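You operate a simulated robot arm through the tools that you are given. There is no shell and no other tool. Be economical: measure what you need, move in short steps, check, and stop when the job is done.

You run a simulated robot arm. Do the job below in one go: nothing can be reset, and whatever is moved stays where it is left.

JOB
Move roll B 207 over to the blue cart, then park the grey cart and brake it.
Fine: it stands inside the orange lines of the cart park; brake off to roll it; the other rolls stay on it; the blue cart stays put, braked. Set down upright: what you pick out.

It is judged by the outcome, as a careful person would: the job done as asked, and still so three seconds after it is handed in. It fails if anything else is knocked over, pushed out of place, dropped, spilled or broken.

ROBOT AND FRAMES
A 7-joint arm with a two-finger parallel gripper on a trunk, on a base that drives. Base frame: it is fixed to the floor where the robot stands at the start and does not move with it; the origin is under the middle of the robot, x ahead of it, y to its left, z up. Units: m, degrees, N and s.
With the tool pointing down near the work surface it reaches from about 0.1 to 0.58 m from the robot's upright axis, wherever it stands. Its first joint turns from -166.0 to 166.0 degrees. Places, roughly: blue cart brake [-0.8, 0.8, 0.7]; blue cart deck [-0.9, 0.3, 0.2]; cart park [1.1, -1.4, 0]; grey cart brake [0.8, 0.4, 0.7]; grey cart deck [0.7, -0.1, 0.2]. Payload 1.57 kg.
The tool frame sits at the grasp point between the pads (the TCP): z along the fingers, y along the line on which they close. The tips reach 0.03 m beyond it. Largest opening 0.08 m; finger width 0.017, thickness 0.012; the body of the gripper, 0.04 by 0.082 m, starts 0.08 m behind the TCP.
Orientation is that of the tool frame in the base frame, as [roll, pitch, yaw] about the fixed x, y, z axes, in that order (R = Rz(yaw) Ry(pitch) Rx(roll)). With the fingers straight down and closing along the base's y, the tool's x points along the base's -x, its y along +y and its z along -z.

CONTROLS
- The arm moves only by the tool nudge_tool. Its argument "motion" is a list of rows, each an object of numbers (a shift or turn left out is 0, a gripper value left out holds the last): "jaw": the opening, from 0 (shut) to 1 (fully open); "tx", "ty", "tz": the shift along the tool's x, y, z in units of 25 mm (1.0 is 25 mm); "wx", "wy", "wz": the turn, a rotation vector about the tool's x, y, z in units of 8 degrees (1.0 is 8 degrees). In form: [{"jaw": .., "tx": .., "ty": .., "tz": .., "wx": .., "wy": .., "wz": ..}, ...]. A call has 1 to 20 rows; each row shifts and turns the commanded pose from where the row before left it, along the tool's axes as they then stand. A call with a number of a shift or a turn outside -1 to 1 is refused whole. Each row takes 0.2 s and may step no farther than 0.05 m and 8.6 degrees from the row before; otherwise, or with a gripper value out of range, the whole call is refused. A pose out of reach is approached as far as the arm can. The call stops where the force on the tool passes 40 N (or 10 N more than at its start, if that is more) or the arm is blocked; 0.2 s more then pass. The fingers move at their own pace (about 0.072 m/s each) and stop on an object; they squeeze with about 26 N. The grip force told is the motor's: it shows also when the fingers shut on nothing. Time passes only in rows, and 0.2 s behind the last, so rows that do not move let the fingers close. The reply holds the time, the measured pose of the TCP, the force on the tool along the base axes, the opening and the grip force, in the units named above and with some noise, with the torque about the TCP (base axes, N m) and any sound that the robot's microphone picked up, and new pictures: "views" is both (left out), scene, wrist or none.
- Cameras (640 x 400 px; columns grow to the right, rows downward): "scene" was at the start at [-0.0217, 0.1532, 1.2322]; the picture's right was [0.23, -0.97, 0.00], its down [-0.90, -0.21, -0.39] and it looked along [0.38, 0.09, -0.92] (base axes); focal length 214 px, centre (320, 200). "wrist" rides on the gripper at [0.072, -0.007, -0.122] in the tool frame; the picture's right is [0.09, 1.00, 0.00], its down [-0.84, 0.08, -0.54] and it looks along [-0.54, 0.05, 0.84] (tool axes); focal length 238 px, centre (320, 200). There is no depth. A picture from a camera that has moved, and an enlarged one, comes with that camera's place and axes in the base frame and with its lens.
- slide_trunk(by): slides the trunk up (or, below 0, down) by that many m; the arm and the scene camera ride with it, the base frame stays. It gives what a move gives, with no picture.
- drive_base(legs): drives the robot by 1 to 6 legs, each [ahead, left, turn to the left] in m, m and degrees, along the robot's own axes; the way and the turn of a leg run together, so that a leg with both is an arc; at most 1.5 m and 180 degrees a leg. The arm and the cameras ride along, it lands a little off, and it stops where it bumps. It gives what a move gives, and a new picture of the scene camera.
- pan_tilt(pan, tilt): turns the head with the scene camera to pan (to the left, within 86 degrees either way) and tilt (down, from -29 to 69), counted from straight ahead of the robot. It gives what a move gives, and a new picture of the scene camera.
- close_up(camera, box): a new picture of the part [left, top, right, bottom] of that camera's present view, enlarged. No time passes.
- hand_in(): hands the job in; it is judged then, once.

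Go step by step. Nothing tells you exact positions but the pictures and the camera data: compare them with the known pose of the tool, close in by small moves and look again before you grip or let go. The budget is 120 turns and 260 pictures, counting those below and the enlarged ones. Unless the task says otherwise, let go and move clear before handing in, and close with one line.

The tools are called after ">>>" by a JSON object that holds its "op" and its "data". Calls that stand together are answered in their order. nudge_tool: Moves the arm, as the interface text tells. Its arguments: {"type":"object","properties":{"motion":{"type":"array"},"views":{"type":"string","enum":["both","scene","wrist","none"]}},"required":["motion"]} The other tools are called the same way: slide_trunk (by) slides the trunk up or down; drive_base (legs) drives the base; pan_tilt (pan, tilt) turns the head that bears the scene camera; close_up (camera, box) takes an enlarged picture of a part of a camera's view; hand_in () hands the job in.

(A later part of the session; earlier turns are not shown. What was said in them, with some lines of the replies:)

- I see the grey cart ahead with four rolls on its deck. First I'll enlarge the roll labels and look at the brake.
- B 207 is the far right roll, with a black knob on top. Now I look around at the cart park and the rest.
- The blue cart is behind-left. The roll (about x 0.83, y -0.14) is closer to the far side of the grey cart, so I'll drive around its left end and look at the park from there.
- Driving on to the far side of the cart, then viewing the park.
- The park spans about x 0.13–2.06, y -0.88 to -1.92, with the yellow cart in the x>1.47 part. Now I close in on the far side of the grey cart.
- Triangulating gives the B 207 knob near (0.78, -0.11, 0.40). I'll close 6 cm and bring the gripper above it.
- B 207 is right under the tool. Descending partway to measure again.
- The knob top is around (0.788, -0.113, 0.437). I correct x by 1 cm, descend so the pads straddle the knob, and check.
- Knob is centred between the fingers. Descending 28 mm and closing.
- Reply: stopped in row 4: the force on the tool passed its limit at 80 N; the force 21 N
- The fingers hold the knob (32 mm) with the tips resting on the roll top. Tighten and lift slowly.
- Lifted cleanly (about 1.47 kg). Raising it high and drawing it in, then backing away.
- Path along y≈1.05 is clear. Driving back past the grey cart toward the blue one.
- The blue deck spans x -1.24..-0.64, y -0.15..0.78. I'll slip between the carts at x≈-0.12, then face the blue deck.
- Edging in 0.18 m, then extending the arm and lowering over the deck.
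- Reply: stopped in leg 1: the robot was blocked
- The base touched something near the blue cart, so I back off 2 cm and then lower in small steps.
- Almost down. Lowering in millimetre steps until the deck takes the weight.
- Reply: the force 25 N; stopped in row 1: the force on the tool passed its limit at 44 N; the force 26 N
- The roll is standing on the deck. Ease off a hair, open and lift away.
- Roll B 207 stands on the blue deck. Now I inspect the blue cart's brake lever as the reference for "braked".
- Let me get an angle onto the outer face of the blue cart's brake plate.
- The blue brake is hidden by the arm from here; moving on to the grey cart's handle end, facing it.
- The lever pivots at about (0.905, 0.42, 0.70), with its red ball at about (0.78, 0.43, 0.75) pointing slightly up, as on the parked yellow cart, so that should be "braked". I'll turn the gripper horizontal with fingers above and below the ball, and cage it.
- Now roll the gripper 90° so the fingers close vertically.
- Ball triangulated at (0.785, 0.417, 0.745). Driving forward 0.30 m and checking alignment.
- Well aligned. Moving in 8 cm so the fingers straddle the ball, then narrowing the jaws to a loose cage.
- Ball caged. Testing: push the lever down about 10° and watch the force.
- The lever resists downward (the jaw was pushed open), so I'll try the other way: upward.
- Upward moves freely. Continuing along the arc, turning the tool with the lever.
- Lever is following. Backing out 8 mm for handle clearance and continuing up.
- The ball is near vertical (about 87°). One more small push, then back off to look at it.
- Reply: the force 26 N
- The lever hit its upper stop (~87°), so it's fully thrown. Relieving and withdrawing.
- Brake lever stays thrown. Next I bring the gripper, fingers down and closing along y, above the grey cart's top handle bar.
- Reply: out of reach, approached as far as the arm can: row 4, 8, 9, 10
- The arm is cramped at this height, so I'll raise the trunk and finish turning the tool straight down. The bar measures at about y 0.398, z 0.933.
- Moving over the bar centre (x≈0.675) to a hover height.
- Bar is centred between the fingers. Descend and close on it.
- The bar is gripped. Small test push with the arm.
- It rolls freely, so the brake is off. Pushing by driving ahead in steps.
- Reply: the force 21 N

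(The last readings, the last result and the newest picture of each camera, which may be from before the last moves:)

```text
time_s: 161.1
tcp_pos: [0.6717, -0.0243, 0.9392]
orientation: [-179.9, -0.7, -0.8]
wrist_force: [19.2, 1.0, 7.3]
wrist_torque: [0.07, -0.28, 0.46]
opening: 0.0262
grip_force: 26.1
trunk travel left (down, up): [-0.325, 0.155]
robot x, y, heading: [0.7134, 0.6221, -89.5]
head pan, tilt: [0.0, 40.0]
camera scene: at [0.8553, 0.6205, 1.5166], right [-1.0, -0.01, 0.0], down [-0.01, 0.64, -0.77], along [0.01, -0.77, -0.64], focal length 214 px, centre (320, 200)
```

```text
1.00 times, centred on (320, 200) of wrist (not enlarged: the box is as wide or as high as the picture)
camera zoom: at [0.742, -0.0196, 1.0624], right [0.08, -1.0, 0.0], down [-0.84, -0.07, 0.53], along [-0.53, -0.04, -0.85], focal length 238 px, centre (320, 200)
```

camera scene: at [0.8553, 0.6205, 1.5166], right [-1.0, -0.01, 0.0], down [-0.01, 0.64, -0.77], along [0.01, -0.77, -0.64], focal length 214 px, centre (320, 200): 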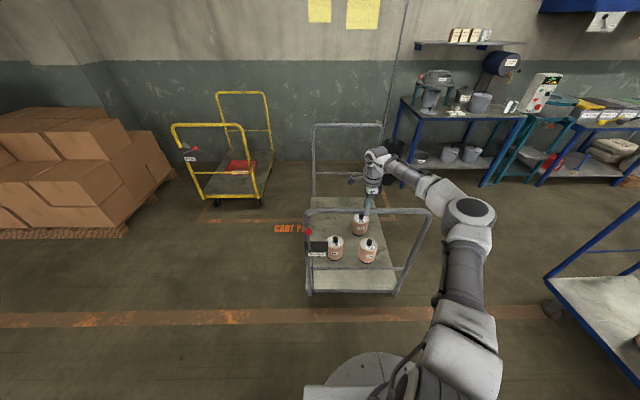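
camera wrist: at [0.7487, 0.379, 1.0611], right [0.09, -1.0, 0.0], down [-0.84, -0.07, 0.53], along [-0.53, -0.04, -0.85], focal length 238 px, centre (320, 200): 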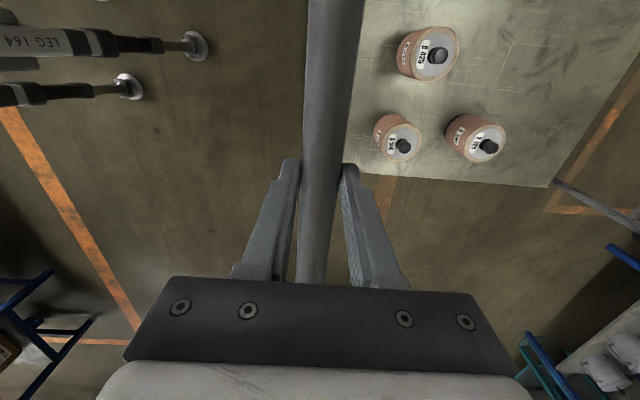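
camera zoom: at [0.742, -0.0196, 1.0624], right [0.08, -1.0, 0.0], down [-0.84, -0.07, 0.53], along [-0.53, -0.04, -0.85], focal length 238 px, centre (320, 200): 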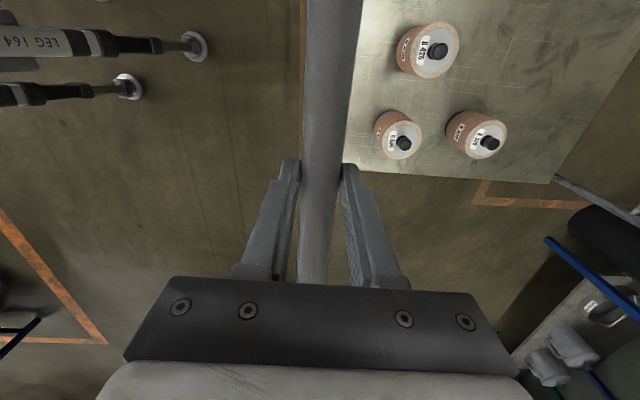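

Cart follows straight, with a small lateral preload that I correct. Next push.

>>> {"op": "drive_base", "data": {"legs": [[0.4, 0.006, 0]]}}

>>> {"op": "pan_tilt", "data": {"pan": 0, "tilt": 48}}

```text
time_s: 164.3
tcp_pos: [0.6794, -0.4303, 0.9373]
orientation: [-179.9, -0.6, -0.7]
wrist_force: [-19.4, 0.4, 0.1]
wrist_torque: [0.06, 0.56, 0.44]
opening: 0.0259
grip_force: 26.3
trunk travel left (down, up): [-0.325, 0.155]
robot x, y, heading: [0.7252, 0.2195, -89.6]
head pan, tilt: [0.0, 40.0]
camera scene: at [0.8619, 0.2151, 1.5169], right [-1.0, -0.01, 0.0], down [-0.01, 0.64, -0.77], along [0.01, -0.77, -0.64], focal length 214 px, centre (320, 200)
```

scene: 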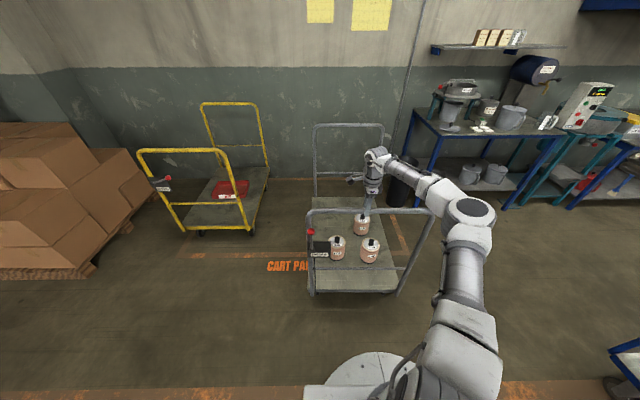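

```text
time_s: 165.0
tcp_pos: [0.6794, -0.4302, 0.9383]
orientation: [-179.9, -0.5, -0.7]
wrist_force: [-4.9, -1.7, 1.7]
wrist_torque: [-0.06, -0.01, 0.45]
opening: 0.0256
grip_force: 25.9
trunk travel left (down, up): [-0.325, 0.155]
robot x, y, heading: [0.7256, 0.2194, -89.5]
head pan, tilt: [0.0, 48.0]
camera scene: at [0.8631, 0.2211, 1.5053], right [-1.0, -0.01, 0.0], down [-0.01, 0.74, -0.67], along [0.01, -0.67, -0.74], focal length 214 px, centre (320, 200)
```

scene: 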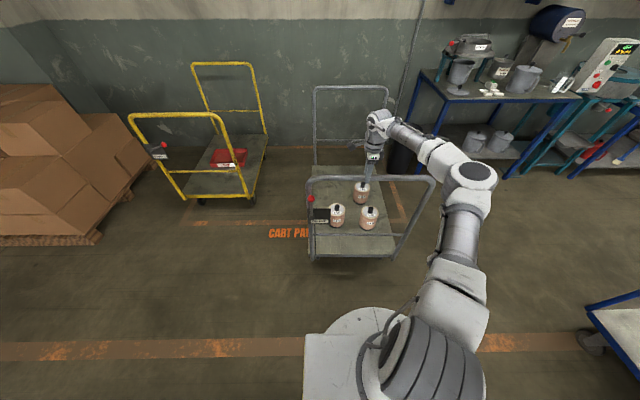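

Zooming on the park lines to measure them accurately.

>>> {"op": "close_up", "data": {"camera": "scene", "box": [180, 130, 340, 240]}}

>>> {"op": "close_up", "data": {"camera": "scene", "box": [300, 120, 440, 240]}}

```text
3.64 times, centred on (260, 185) of scene
camera zoom: at [0.8631, 0.2211, 1.5053], right [-1.0, -0.01, 0.0], down [-0.01, 0.74, -0.67], along [0.01, -0.67, -0.74], focal length 780 px, centre (538, 254)
```

zoom: 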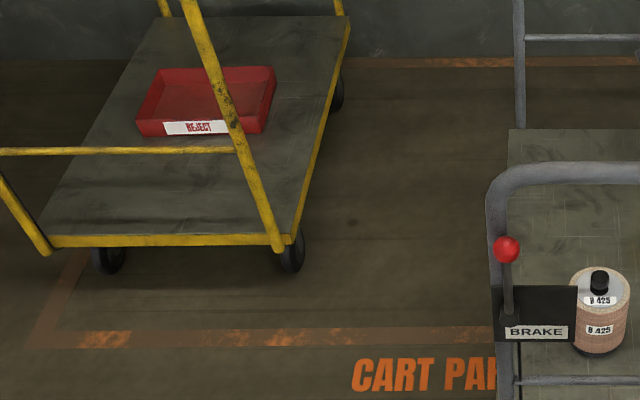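

```text
3.33 times, centred on (370, 180) of scene
camera zoom: at [0.8631, 0.2211, 1.5053], right [-1.0, -0.01, 0.0], down [-0.01, 0.74, -0.67], along [0.01, -0.67, -0.74], focal length 715 px, centre (153, 267)
```

zoom: 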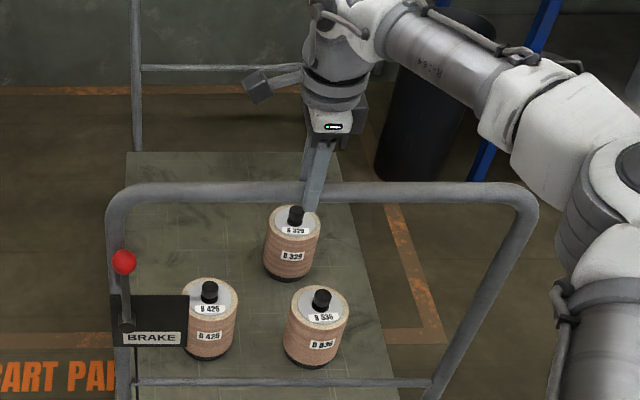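

Park inner lines: y≈-0.897 to -1.97, x from 0.2. The cart (about 0.95 long) needs about 0.53 m more; pushing 0.42 first.

>>> {"op": "drive_base", "data": {"legs": [[0.42, -0.003, 0]]}}

>>> {"op": "close_up", "data": {"camera": "scene", "box": [240, 100, 400, 280]}}

```text
time_s: 168.3
tcp_pos: [0.6763, -0.8543, 0.9385]
orientation: [-179.8, -0.5, -1.1]
wrist_force: [19.4, 0.5, 3.2]
wrist_torque: [0.03, -0.23, 0.44]
opening: 0.0258
grip_force: 26.0
trunk travel left (down, up): [-0.325, 0.155]
robot x, y, heading: [0.7201, -0.2057, -89.6]
head pan, tilt: [0.0, 48.0]
camera scene: at [0.8646, -0.205, 1.5051], right [-1.0, 0.0, 0.0], down [0.0, 0.74, -0.67], along [0.0, -0.67, -0.74], focal length 214 px, centre (320, 200)
```

scene: 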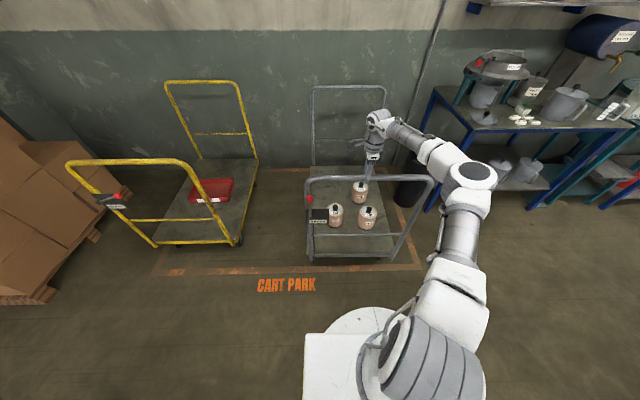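

```text
2.22 times, centred on (320, 190) of scene
camera zoom: at [0.8646, -0.205, 1.5051], right [-1.0, 0.0, 0.0], down [0.0, 0.74, -0.67], along [0.0, -0.67, -0.74], focal length 477 px, centre (320, 222)
```

zoom: 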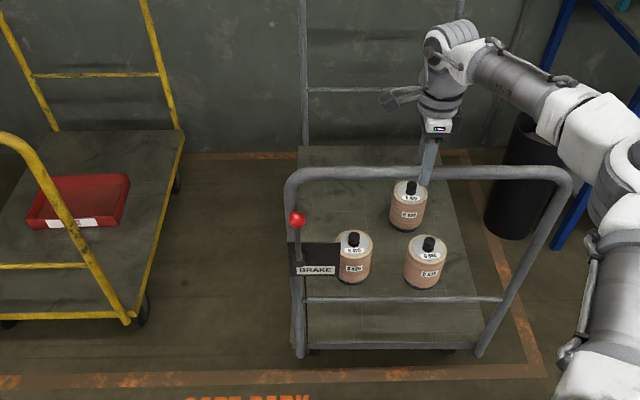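

The cart's near end is about y -0.84, centre about -1.31. Pushing 0.115 m more to centre it.

>>> {"op": "drive_base", "data": {"legs": [[0.115, 0.002, 0]]}}

>>> {"op": "close_up", "data": {"camera": "scene", "box": [240, 120, 440, 280]}}

```text
time_s: 169.7
tcp_pos: [0.6755, -0.9666, 0.9382]
orientation: [-179.7, -0.5, -1.2]
wrist_force: [-9.1, -1.0, 5.1]
wrist_torque: [0.17, 0.35, 0.42]
opening: 0.0261
grip_force: 26.1
trunk travel left (down, up): [-0.325, 0.155]
robot x, y, heading: [0.7258, -0.3194, -89.7]
head pan, tilt: [0.0, 48.0]
camera scene: at [0.8643, -0.3177, 1.5054], right [-1.0, 0.0, 0.0], down [0.0, 0.74, -0.67], along [0.0, -0.67, -0.74], focal length 214 px, centre (320, 200)
```

scene: 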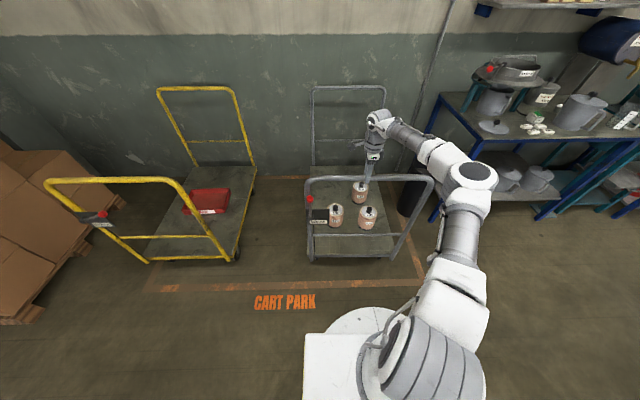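

```text
2.50 times, centred on (340, 200) of scene
camera zoom: at [0.8643, -0.3177, 1.5054], right [-1.0, 0.0, 0.0], down [0.0, 0.74, -0.67], along [0.0, -0.67, -0.74], focal length 536 px, centre (270, 200)
```

zoom: 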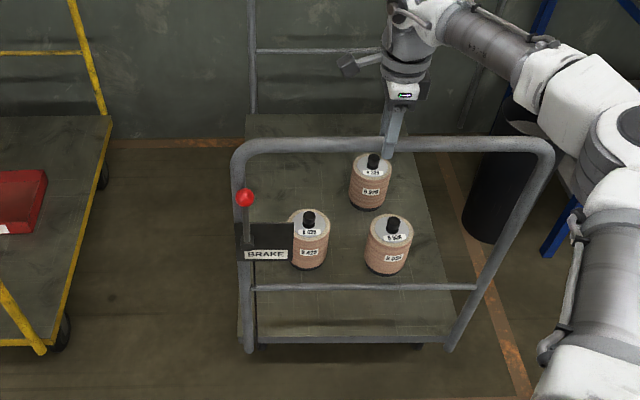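

Cart is inside the lines (front margin ~6 cm, back ~7 cm). Releasing the bar and lifting off.

>>> {"op": "nudge_tool", "data": {"motion": [{"jaw": 1}, {"jaw": 1}, {"jaw": 1}, {"tz": -0.5}, {"tz": -1}, {"tz": -1}, {"tz": -1}, {"tz": -1}, {"ty": -1}, {"ty": -1}, {"ty": -1}, {"ty": -1}, {"ty": -1}, {"ty": -1}], "views": "scene"}}

>>> {"op": "nudge_tool", "data": {"motion": [{"wx": -1}, {"wx": -1}, {"wx": -1}, {"wx": -1}, {"wx": -1}, {"wx": -1}, {"wx": -1}, {"wx": -1}, {"wx": -1}, {"wx": -1}, {"wx": -1}, {"wx": -0.25}, {"tx": 1}, {"tx": 1}, {"tx": 1}, {"tx": 1}]}}

```text
time_s: 172.7
tcp_pos: [0.6752, -0.8153, 1.0511]
orientation: [-179.7, -0.5, -1.2]
wrist_force: [0.4, 0.9, 0.1]
wrist_torque: [0.0, -0.04, -0.02]
opening: 0.0797
grip_force: 0.1
trunk travel left (down, up): [-0.325, 0.155]
robot x, y, heading: [0.7232, -0.318, -89.9]
head pan, tilt: [0.0, 48.0]
camera scene: at [0.865, -0.3185, 1.5052], right [-1.0, 0.0, 0.0], down [0.0, 0.74, -0.67], along [0.0, -0.67, -0.74], focal length 214 px, centre (320, 200)
```

scene: 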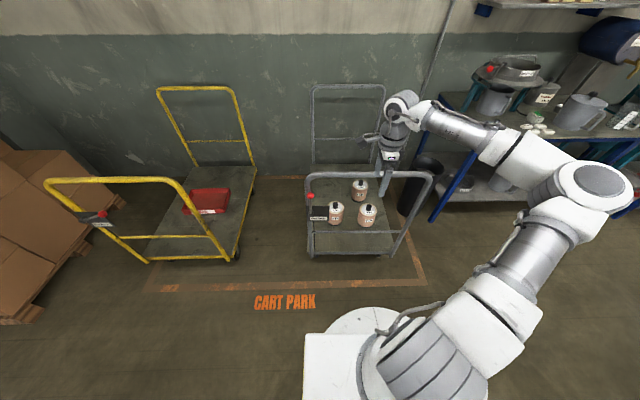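

```text
time_s: 176.1
tcp_pos: [0.7788, -0.8209, 1.0522]
orientation: [90.2, -0.5, -1.2]
wrist_force: [0.4, -0.1, -0.2]
wrist_torque: [-0.01, -0.01, -0.01]
opening: 0.0801
grip_force: 0.0
trunk travel left (down, up): [-0.325, 0.155]
robot x, y, heading: [0.7251, -0.3177, -89.8]
head pan, tilt: [0.0, 48.0]
camera scene: at [0.8649, -0.3184, 1.5053], right [-1.0, 0.0, 0.0], down [0.0, 0.74, -0.67], along [0.0, -0.67, -0.74], focal length 214 px, centre (320, 200)
camera wrist: at [0.8522, -0.7006, 1.0475], right [0.08, -0.01, 1.0], down [-0.83, 0.56, 0.07], along [-0.56, -0.83, 0.04], focal length 238 px, centre (320, 200)
```

scene: 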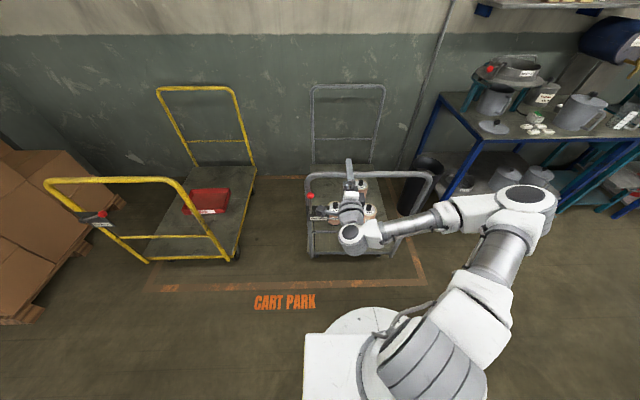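
wrist: 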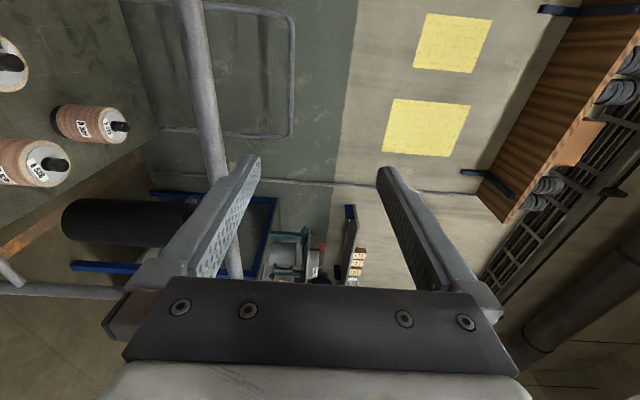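

The ball is at about (0.908, -0.948, 0.833). Lowering the trunk 0.2 m and turning the tool to meet the upright lever.

>>> {"op": "slide_trunk", "data": {"by": -0.2}}

>>> {"op": "nudge_tool", "data": {"motion": [{"tx": 1}, {"tx": 1}, {"tx": 1}, {"tx": 1}, {"tx": 1}, {"ty": -0.6}, {"wz": -1}, {"wz": -1}, {"wz": -1}, {"wz": -1}, {"wz": -1}, {"wz": -1}, {"wz": -1}]}}

```text
time_s: 178.3
tcp_pos: [0.7787, -0.8207, 0.8532]
orientation: [90.4, -0.6, -1.2]
wrist_force: [-0.5, -0.4, 0.6]
wrist_torque: [0.02, 0.02, 0.02]
opening: 0.0797
grip_force: 0.1
trunk travel left (down, up): [-0.125, 0.355]
robot x, y, heading: [0.7233, -0.3187, -89.9]
head pan, tilt: [0.0, 48.0]
```

```text
time_s: 181.1
tcp_pos: [0.9024, -0.8222, 0.8395]
orientation: [90.5, 55.6, -0.8]
wrist_force: [-1.3, 0.5, -0.4]
wrist_torque: [0.0, 0.02, -0.01]
opening: 0.0802
grip_force: 0.1
trunk travel left (down, up): [-0.125, 0.355]
robot x, y, heading: [0.7239, -0.3177, -89.5]
head pan, tilt: [0.0, 48.0]
camera scene: at [0.865, -0.3184, 1.3052], right [-1.0, 0.0, 0.0], down [0.0, 0.74, -0.67], along [0.0, -0.67, -0.74], focal length 214 px, centre (320, 200)
camera wrist: at [0.9402, -0.7021, 0.7767], right [0.87, -0.02, 0.49], down [-0.4, 0.55, 0.74], along [-0.28, -0.84, 0.47], focal length 238 px, centre (320, 200)
```

scene: 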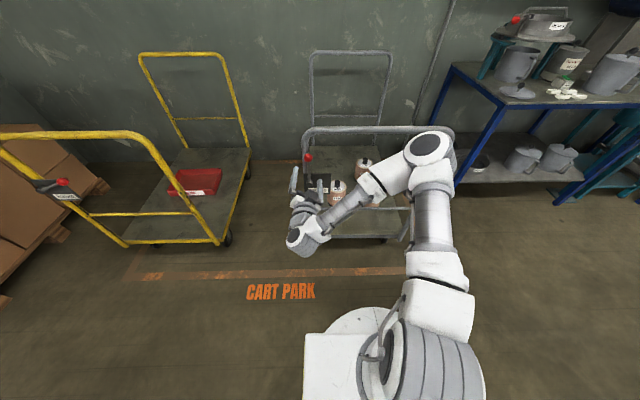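
wrist: 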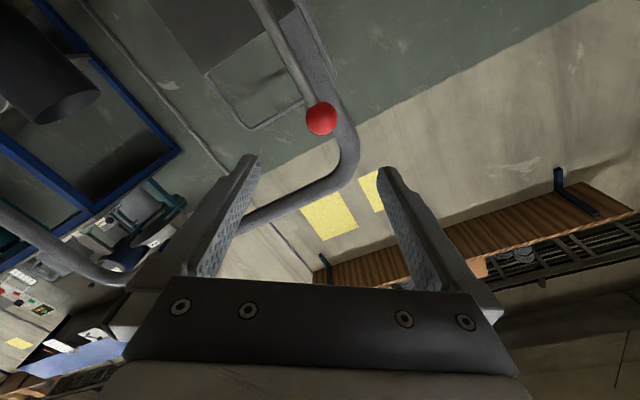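

Ball is at (0.908, -0.952, 0.83) and centred between the jaws. Moving in over it and caging.

>>> {"op": "nudge_tool", "data": {"motion": [{"tx": 0.45, "tz": 0.6}, {"tz": 1}, {"tz": 1}, {"tz": 1}, {"tz": 0.9}, {"jaw": 0.58}, {"jaw": 0.58}], "views": "wrist"}}

```text
time_s: 182.7
tcp_pos: [0.9077, -0.9358, 0.8294]
orientation: [90.5, 55.6, -0.8]
wrist_force: [-0.1, -0.3, 0.2]
wrist_torque: [0.02, 0.01, 0.03]
opening: 0.0465
grip_force: 0.1
trunk travel left (down, up): [-0.125, 0.355]
robot x, y, heading: [0.7257, -0.3184, -90.0]
head pan, tilt: [0.0, 48.0]
camera wrist: at [0.9455, -0.8146, 0.7667], right [0.87, -0.02, 0.49], down [-0.4, 0.55, 0.74], along [-0.28, -0.84, 0.47], focal length 238 px, centre (320, 200)
```

wrist: 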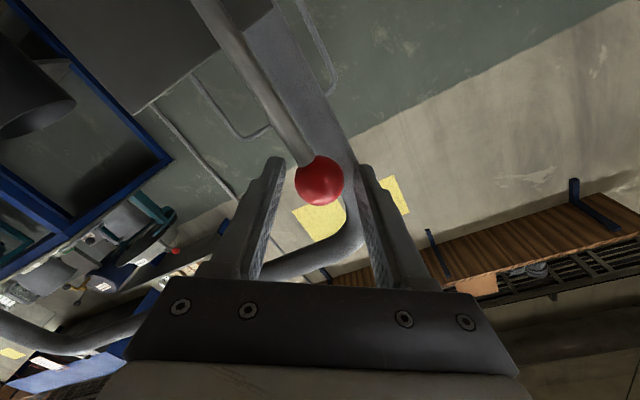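

Reversing the arc: pulling the lever back down, first half.

>>> {"op": "nudge_tool", "data": {"motion": [{"tx": -0.35, "ty": -0.68, "wz": 1}, {"tx": -0.35, "ty": -0.68, "wz": 1}, {"tx": -0.35, "ty": -0.68, "wz": 1}, {"tx": -0.35, "ty": -0.68, "wz": 1}], "views": "wrist"}}

```text
time_s: 183.7
tcp_pos: [0.8344, -0.9316, 0.8028]
orientation: [90.4, 23.3, -1.0]
wrist_force: [-0.2, 0.1, -0.7]
wrist_torque: [0.0, 0.0, -0.02]
opening: 0.0465
grip_force: 0.0
trunk travel left (down, up): [-0.125, 0.355]
robot x, y, heading: [0.7267, -0.3179, -89.8]
head pan, tilt: [0.0, 48.0]
camera wrist: at [0.9004, -0.813, 0.7695], right [0.48, -0.02, 0.88], down [-0.73, 0.55, 0.41], along [-0.49, -0.83, 0.25], focal length 238 px, centre (320, 200)
```

wrist: 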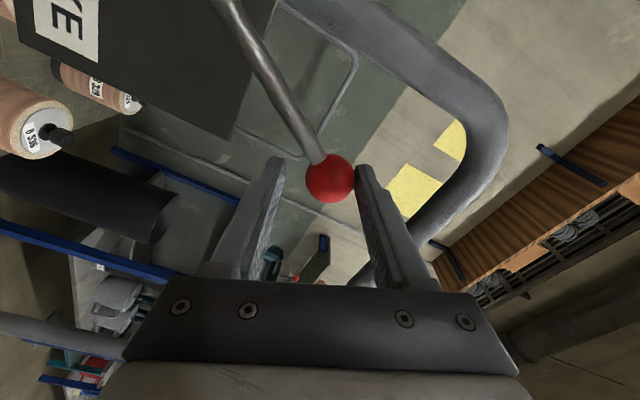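

Following nicely. Second half down to the stop.

>>> {"op": "nudge_tool", "data": {"motion": [{"tx": -0.35, "ty": -0.68, "wz": 1}, {"tx": -0.35, "ty": -0.68, "wz": 1}, {"tx": -0.35, "ty": -0.68, "wz": 1}, {"tx": -0.15, "ty": -0.68}], "views": "wrist"}}

```text
time_s: 184.7
tcp_pos: [0.7921, -0.9318, 0.7457]
orientation: [90.4, -0.7, -1.3]
wrist_force: [-0.5, -0.3, 0.6]
wrist_torque: [0.0, -0.03, 0.0]
opening: 0.0466
grip_force: 0.1
trunk travel left (down, up): [-0.125, 0.355]
robot x, y, heading: [0.721, -0.3223, -89.8]
head pan, tilt: [0.0, 48.0]
camera wrist: at [0.867, -0.8122, 0.7395], right [0.08, -0.01, 1.0], down [-0.83, 0.56, 0.07], along [-0.56, -0.83, 0.04], focal length 238 px, centre (320, 200)
```

wrist: 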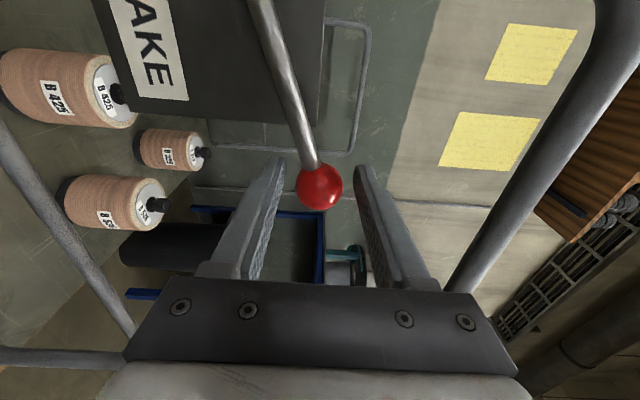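

The ball is back at its original position. Pushing lightly further to confirm it's on the stop.

>>> {"op": "nudge_tool", "data": {"motion": [{"tx": -0.1, "ty": -0.4}, {"ty": -0.25}, {}], "views": "wrist"}}

```text
time_s: 185.5
tcp_pos: [0.7913, -0.9334, 0.731]
orientation: [89.9, -0.4, -1.2]
wrist_force: [2.8, -1.8, 14.2]
wrist_torque: [-0.27, 0.17, 0.1]
opening: 0.0594
grip_force: 7.5
trunk travel left (down, up): [-0.125, 0.355]
robot x, y, heading: [0.7239, -0.3208, -89.9]
head pan, tilt: [0.0, 48.0]
camera wrist: at [0.8658, -0.813, 0.7252], right [0.08, 0.0, 1.0], down [-0.83, 0.56, 0.07], along [-0.56, -0.83, 0.04], focal length 238 px, centre (320, 200)
```

wrist: 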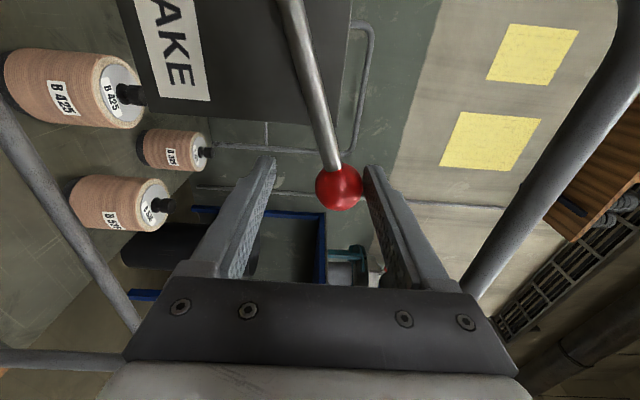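

The lever is firmly against its braked stop. Recentring, opening and withdrawing, then backing off to inspect.

>>> {"op": "nudge_tool", "data": {"motion": [{"ty": 0.6}, {"jaw": 1}, {"jaw": 1}, {"tz": -1}, {"tz": -1}, {"tz": -1}, {"tz": -1}], "views": "none"}}

>>> {"op": "drive_base", "data": {"legs": [[-0.45, 0.25, 0]]}}

>>> {"op": "close_up", "data": {"camera": "scene", "box": [300, 60, 540, 210]}}

```text
time_s: 187.1
tcp_pos: [0.792, -0.8331, 0.7458]
orientation: [90.3, -0.5, -1.1]
wrist_force: [0.7, 0.5, 1.2]
wrist_torque: [-0.01, 0.03, -0.02]
opening: 0.08
grip_force: 0.1
trunk travel left (down, up): [-0.125, 0.355]
robot x, y, heading: [0.7235, -0.3184, -89.8]
head pan, tilt: [0.0, 48.0]
```

```text
time_s: 190.6
tcp_pos: [1.041, -0.3781, 0.7448]
orientation: [90.3, -0.6, -1.4]
wrist_force: [0.3, 0.4, -0.4]
wrist_torque: [0.01, 0.02, -0.02]
opening: 0.0797
grip_force: 0.0
trunk travel left (down, up): [-0.125, 0.355]
robot x, y, heading: [0.9762, 0.1397, -90.1]
head pan, tilt: [0.0, 48.0]
camera scene: at [1.1171, 0.136, 1.3052], right [-1.0, 0.0, 0.0], down [0.0, 0.74, -0.67], along [0.0, -0.67, -0.74], focal length 214 px, centre (320, 200)
```

scene: 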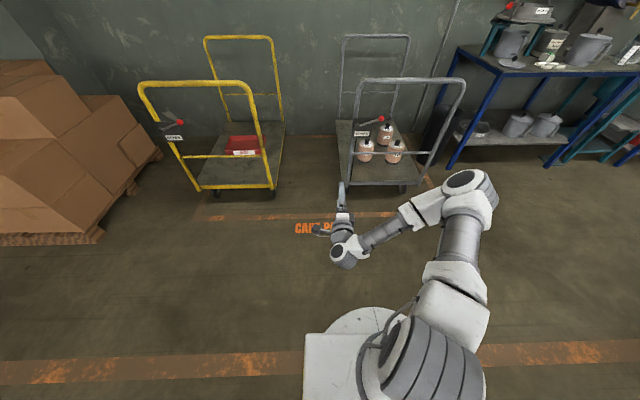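

```text
2.67 times, centred on (420, 135) of scene
camera zoom: at [1.1171, 0.136, 1.3052], right [-1.0, 0.0, 0.0], down [0.0, 0.74, -0.67], along [0.0, -0.67, -0.74], focal length 572 px, centre (53, 373)
```

zoom: 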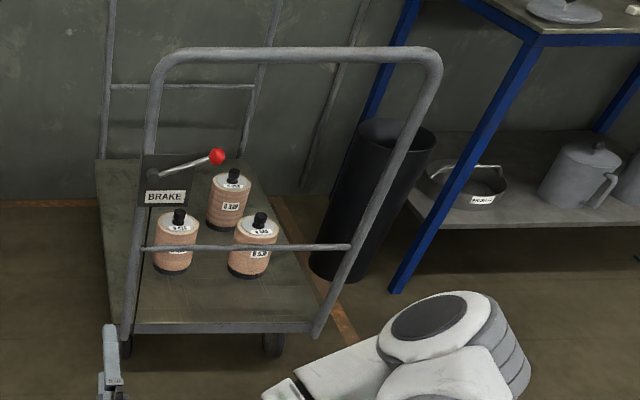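

The lever matches the yellow cart's braked position, the three rolls stand on the deck and the cart is inside the lines. A last look toward the blue cart.

>>> {"op": "pan_tilt", "data": {"pan": -86, "tilt": 25}}

>>> {"op": "pan_tilt", "data": {"pan": -20, "tilt": 45}}

```text
time_s: 192.2
tcp_pos: [1.0408, -0.3793, 0.7451]
orientation: [90.3, -0.5, -1.4]
wrist_force: [-0.1, -0.8, -0.2]
wrist_torque: [0.04, 0.03, 0.04]
opening: 0.0801
grip_force: 0.1
trunk travel left (down, up): [-0.125, 0.355]
robot x, y, heading: [0.9767, 0.1355, -90.3]
head pan, tilt: [-85.9, 25.0]
camera scene: at [1.0254, 0.2085, 1.34], right [-0.07, 1.0, 0.0], down [0.42, 0.03, -0.91], along [-0.9, -0.06, -0.42], focal length 214 px, centre (320, 200)
```

scene: 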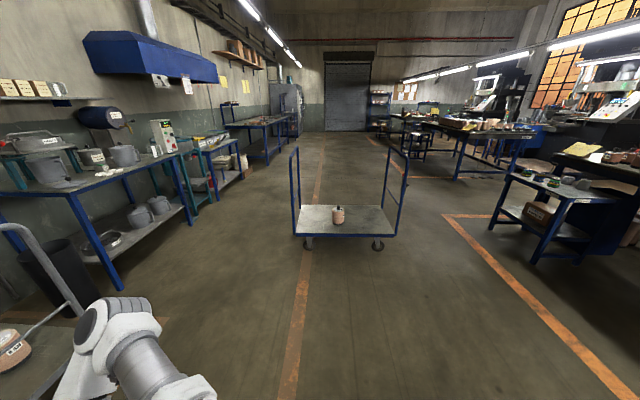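

```text
time_s: 193.6
tcp_pos: [1.0413, -0.3782, 0.7439]
orientation: [90.3, -0.5, -1.4]
wrist_force: [-0.6, -0.1, -0.4]
wrist_torque: [-0.01, 0.0, -0.01]
opening: 0.0802
grip_force: 0.0
trunk travel left (down, up): [-0.125, 0.355]
robot x, y, heading: [0.9739, 0.1348, -90.2]
head pan, tilt: [-20.0, 45.0]
camera scene: at [1.0892, 0.1385, 1.3095], right [-0.94, 0.35, 0.0], down [0.24, 0.66, -0.71], along [-0.24, -0.66, -0.71], focal length 214 px, centre (320, 200)
```

scene: 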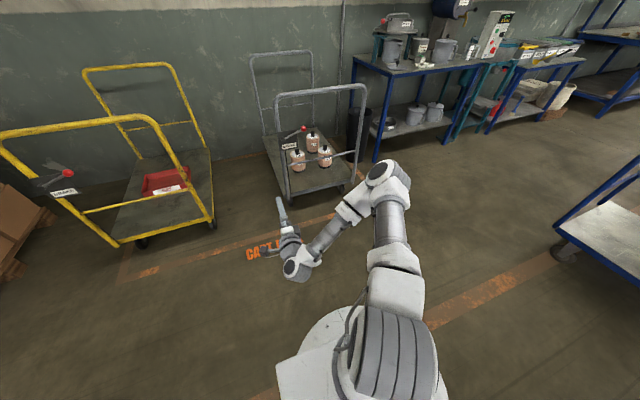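

Everything checks out: B 207 stands upright on the blue cart, and the grey cart is parked inside the lines with its brake set. Handing in.

>>> {"op": "hand_in", "data": {}}

```text
The job is handed in.
```

Roll B 207 is standing upright on the blue cart, and the grey cart is parked inside the orange lines with its brake on and its other three rolls still on the deck. While I was lining up at the blue cart, the base stopped against something, probably the cart. It showed no visible shift, and I didn't touch its brake.
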